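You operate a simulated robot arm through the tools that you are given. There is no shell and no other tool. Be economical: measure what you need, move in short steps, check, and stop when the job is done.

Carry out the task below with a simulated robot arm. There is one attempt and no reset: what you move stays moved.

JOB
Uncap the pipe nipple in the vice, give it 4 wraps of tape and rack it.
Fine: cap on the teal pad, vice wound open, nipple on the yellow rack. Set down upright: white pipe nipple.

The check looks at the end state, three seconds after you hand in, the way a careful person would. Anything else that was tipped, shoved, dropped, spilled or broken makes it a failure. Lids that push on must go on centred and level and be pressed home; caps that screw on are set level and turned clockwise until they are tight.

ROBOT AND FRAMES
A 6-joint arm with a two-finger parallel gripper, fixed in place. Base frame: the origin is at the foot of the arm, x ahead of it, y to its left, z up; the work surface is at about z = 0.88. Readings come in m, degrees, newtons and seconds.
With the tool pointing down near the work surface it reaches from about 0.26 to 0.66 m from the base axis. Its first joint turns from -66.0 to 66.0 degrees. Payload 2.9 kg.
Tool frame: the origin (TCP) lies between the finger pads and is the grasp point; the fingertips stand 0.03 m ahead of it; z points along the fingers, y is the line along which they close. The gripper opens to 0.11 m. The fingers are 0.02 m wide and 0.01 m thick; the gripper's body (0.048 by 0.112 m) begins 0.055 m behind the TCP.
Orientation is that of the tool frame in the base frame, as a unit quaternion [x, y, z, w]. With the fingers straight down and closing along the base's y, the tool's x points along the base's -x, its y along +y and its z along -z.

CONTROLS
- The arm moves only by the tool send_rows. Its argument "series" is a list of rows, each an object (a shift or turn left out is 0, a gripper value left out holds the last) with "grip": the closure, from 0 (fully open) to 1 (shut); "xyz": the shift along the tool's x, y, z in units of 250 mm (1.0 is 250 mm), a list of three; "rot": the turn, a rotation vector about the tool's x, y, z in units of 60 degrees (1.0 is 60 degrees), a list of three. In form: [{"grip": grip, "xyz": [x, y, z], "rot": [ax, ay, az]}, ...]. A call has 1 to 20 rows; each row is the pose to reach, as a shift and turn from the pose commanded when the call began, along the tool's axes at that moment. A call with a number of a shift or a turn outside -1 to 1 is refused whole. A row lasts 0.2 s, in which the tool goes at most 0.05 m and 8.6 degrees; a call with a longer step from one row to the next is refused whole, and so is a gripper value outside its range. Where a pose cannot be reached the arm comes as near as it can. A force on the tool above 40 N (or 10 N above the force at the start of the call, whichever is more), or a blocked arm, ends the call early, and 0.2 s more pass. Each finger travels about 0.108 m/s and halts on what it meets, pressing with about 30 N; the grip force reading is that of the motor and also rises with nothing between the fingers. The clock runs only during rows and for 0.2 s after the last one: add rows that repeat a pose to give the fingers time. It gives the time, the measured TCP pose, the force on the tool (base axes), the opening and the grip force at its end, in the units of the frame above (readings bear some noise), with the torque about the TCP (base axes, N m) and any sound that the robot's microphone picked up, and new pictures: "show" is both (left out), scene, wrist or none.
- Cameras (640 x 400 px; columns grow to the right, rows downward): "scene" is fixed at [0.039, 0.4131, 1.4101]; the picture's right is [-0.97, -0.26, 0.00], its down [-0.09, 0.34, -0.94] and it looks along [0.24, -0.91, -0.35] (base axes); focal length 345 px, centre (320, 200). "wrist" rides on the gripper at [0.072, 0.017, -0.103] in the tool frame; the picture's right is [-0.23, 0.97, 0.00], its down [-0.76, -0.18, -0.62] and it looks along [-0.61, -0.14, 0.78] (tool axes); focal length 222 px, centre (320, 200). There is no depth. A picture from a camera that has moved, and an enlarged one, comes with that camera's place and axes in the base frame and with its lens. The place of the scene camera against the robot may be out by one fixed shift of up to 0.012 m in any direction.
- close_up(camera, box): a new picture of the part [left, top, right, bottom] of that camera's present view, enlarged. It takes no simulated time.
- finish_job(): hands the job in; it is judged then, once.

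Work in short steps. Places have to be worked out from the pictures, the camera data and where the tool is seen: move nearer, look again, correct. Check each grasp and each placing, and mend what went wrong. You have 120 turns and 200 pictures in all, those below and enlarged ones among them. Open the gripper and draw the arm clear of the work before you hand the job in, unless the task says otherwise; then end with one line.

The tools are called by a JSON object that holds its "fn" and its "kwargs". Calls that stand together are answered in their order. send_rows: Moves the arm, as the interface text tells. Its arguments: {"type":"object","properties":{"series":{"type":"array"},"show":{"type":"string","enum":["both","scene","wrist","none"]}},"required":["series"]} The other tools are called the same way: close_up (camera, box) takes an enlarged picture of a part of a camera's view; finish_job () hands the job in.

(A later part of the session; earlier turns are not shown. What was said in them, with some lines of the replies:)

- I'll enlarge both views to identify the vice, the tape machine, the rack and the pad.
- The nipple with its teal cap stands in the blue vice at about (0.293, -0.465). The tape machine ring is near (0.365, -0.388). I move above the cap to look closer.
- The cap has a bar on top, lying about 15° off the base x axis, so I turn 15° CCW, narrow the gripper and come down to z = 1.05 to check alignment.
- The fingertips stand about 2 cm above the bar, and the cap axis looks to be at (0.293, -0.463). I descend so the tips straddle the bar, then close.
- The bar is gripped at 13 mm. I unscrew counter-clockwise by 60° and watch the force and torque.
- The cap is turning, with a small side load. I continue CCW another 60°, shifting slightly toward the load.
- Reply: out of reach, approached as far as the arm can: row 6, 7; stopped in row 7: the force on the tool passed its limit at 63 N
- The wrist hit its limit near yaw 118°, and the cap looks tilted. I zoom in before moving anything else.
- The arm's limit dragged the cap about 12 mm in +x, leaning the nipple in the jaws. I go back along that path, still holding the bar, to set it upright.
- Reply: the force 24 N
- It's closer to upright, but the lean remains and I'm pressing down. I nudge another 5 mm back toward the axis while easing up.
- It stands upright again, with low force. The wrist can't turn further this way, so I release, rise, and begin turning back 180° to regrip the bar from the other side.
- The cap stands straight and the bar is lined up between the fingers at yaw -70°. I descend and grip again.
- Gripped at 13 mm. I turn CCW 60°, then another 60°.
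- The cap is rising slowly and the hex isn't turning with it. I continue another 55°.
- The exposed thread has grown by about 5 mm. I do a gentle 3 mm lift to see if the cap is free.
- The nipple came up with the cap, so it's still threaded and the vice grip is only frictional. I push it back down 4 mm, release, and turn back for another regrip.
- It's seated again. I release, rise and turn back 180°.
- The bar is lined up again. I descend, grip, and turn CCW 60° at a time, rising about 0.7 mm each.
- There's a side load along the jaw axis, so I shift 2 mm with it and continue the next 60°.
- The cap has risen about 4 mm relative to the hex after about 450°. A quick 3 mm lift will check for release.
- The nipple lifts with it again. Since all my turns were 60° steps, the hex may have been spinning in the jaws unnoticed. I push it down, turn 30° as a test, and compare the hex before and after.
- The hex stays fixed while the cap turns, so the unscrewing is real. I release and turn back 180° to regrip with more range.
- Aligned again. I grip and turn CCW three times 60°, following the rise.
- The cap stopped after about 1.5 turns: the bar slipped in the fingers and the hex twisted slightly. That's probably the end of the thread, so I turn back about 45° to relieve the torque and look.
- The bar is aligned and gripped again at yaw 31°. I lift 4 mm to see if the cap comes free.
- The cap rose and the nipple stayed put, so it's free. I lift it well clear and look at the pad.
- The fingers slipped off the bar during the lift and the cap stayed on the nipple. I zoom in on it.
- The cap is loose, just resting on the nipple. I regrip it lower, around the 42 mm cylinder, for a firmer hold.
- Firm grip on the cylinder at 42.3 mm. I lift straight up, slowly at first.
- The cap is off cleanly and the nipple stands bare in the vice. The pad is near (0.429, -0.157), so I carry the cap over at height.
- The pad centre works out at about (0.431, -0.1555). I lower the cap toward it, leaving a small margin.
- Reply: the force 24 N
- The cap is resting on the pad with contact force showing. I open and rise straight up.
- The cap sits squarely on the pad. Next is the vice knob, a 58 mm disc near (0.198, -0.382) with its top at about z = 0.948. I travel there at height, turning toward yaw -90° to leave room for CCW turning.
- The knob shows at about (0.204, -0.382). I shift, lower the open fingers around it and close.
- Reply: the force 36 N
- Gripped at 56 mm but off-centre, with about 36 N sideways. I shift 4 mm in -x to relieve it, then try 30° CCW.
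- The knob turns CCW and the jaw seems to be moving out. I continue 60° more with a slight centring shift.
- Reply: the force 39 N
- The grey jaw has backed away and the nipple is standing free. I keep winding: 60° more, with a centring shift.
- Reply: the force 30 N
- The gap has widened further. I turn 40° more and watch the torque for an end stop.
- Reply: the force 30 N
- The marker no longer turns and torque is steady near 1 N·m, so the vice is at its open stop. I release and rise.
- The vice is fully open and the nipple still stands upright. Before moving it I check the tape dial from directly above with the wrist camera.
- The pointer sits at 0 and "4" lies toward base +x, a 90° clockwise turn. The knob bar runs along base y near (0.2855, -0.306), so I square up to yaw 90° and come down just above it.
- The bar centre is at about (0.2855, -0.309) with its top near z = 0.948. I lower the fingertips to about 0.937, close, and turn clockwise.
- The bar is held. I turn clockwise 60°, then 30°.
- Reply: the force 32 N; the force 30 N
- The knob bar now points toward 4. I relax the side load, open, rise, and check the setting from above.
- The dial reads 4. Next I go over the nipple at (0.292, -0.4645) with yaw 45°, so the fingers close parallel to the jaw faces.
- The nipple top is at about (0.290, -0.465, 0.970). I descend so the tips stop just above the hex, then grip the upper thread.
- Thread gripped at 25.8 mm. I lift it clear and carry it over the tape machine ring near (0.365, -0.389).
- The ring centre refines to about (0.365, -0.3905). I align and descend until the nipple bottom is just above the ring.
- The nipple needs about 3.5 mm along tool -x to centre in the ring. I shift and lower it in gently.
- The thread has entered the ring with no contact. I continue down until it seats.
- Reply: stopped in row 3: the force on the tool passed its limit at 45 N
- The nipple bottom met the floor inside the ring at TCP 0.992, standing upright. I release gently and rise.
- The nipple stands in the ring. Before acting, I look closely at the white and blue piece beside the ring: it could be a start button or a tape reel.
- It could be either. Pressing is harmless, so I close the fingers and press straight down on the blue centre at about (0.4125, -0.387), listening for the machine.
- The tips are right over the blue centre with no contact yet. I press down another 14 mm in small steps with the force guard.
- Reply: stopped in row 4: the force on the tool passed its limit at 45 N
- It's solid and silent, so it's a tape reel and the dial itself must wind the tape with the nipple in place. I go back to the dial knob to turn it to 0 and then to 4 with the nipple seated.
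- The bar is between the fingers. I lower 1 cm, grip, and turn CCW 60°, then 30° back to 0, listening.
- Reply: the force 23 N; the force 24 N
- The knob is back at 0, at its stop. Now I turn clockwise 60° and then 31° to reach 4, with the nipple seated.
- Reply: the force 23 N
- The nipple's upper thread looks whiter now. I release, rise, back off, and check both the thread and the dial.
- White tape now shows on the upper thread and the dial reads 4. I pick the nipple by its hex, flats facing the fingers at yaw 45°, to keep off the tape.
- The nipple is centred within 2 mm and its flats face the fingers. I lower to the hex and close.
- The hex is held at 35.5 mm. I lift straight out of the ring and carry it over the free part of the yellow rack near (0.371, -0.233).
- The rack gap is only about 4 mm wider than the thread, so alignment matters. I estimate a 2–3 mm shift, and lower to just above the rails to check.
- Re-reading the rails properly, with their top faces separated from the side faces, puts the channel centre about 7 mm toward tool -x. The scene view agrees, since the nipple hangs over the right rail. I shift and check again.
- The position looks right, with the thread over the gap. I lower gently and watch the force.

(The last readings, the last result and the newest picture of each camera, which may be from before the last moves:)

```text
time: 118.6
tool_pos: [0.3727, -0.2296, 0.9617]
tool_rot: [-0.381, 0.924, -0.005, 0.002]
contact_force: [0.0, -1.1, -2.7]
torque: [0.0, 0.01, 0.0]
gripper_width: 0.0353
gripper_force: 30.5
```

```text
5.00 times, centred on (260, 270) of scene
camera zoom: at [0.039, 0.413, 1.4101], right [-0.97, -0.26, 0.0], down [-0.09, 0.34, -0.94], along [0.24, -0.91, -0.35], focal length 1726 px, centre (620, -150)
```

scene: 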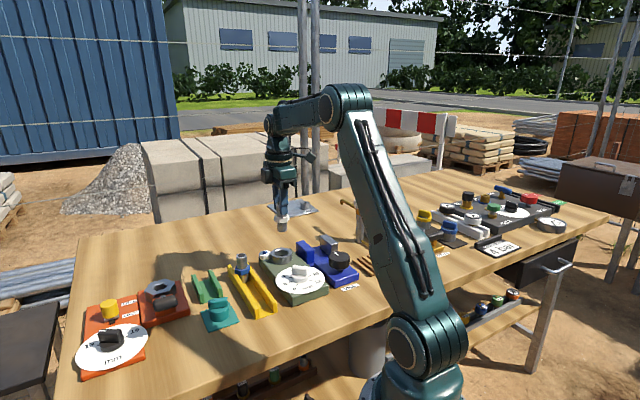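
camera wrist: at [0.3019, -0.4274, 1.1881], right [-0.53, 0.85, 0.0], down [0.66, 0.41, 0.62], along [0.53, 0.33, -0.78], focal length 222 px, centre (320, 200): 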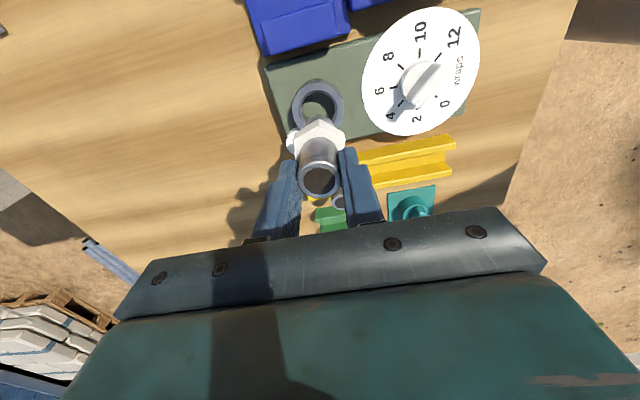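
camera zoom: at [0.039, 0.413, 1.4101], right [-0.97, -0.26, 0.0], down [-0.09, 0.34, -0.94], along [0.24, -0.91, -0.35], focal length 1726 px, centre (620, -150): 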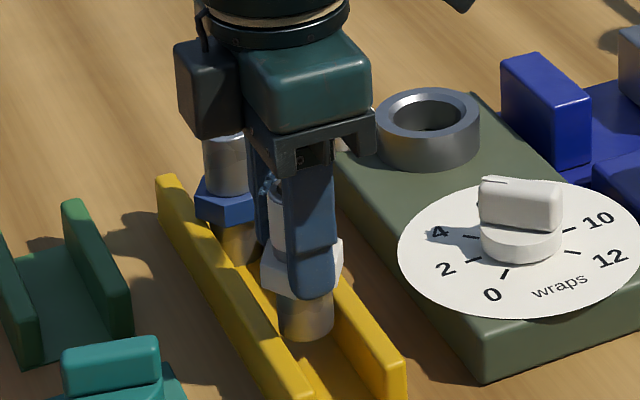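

It's between the rails without contact. I continue down to seating.

{"fn": "send_rows", "kwargs": {"series": [{"xyz": [0, 0, 0.02]}, {"xyz": [0, 0, 0.036]}, {"xyz": [0, 0, 0.048]}, {"xyz": [0, 0, 0.06]}, {"xyz": [0, 0, 0.072]}, {"xyz": [0, 0, 0.084]}], "show": "none"}}

{"fn": "close_up", "kwargs": {"camera": "scene", "box": [220, 230, 300, 310]}}

```text
time: 120.0
tool_pos: [0.3739, -0.2284, 0.9433]
tool_rot: [-0.382, 0.924, -0.004, 0.004]
contact_force: [-3.5, 3.9, 20.1]
torque: [0.03, 0.27, 0.02]
gripper_width: 0.0357
gripper_force: 29.9
```

```text
5.00 times, centred on (260, 270) of scene
camera zoom: at [0.0387, 0.4133, 1.4101], right [-0.97, -0.26, 0.0], down [-0.09, 0.34, -0.94], along [0.24, -0.91, -0.35], focal length 1726 px, centre (620, -150)
```

zoom: 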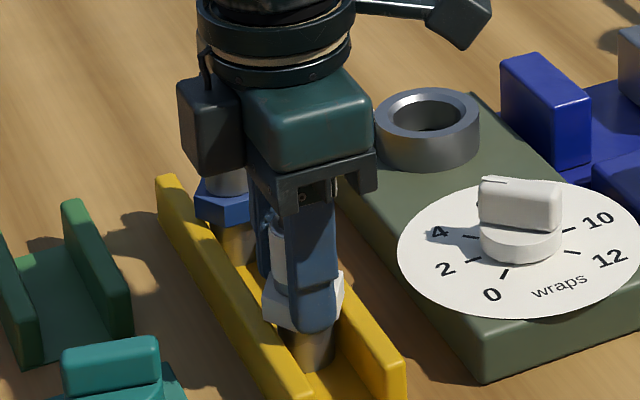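

It's seated on the rack floor with 20 N of contact. I ease off, open, and rise straight up and away.

{"fn": "send_rows", "kwargs": {"series": [{"xyz": [0, 0, -0.006]}, {"grip": 0.45, "xyz": [0, 0, -0.006]}, {"xyz": [0, 0, -0.006]}, {"xyz": [0, 0, -0.006]}, {"xyz": [0, 0, -0.1]}, {"xyz": [0, 0, -0.24]}, {"xyz": [0, 0, -0.42]}, {"xyz": [0, 0, -0.6]}, {"xyz": [0, 0, -0.75]}, {"xyz": [0, 0, -0.75]}]}}

{"fn": "close_up", "kwargs": {"camera": "scene", "box": [180, 210, 360, 330]}}

```text
time: 122.2
tool_pos: [0.3688, -0.2283, 1.1303]
tool_rot: [-0.381, 0.925, -0.003, 0.002]
contact_force: [0.1, 0.0, 0.4]
torque: [-0.02, 0.04, 0.01]
gripper_width: 0.0604
gripper_force: 0.2
camera wrist: at [0.3064, -0.2666, 1.2348], right [-0.53, 0.85, -0.01], down [0.66, 0.41, 0.63], along [0.54, 0.32, -0.78], focal length 222 px, centre (320, 200)
```

scene: 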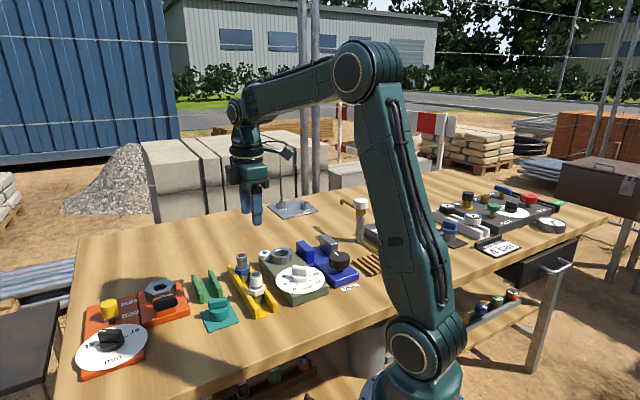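
wrist: 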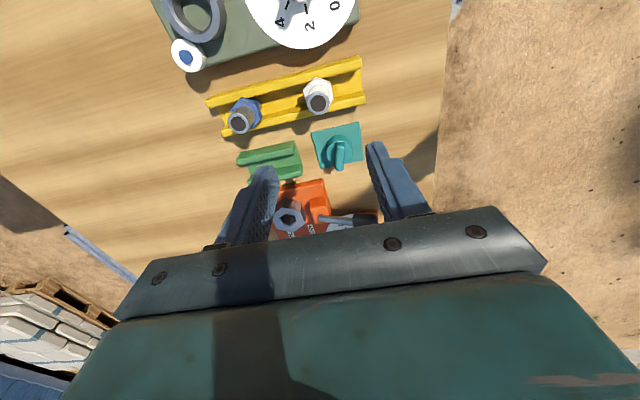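

```text
3.33 times, centred on (270, 270) of scene
camera zoom: at [0.039, 0.4131, 1.4101], right [-0.97, -0.26, 0.0], down [-0.09, 0.34, -0.94], along [0.24, -0.91, -0.35], focal length 1151 px, centre (487, -33)
```

zoom: 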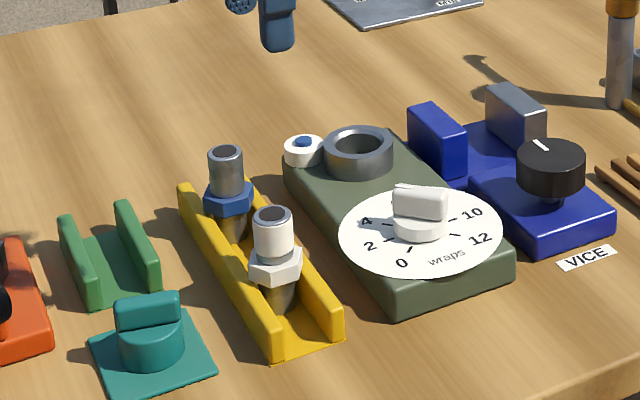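

The end state matches the job: the cap is on the teal pad, the vice is wound open, and the taped nipple stands upright in the yellow rack. The gripper is open and clear of the work, so I hand in.

{"fn": "finish_job", "kwargs": {}}

```text
The job is handed in.
```

The cap is on the teal pad, the vice is wound open to its stop, and the white nipple, wound with tape from 0 to 4 on the dial, stands upright in the yellow rack.
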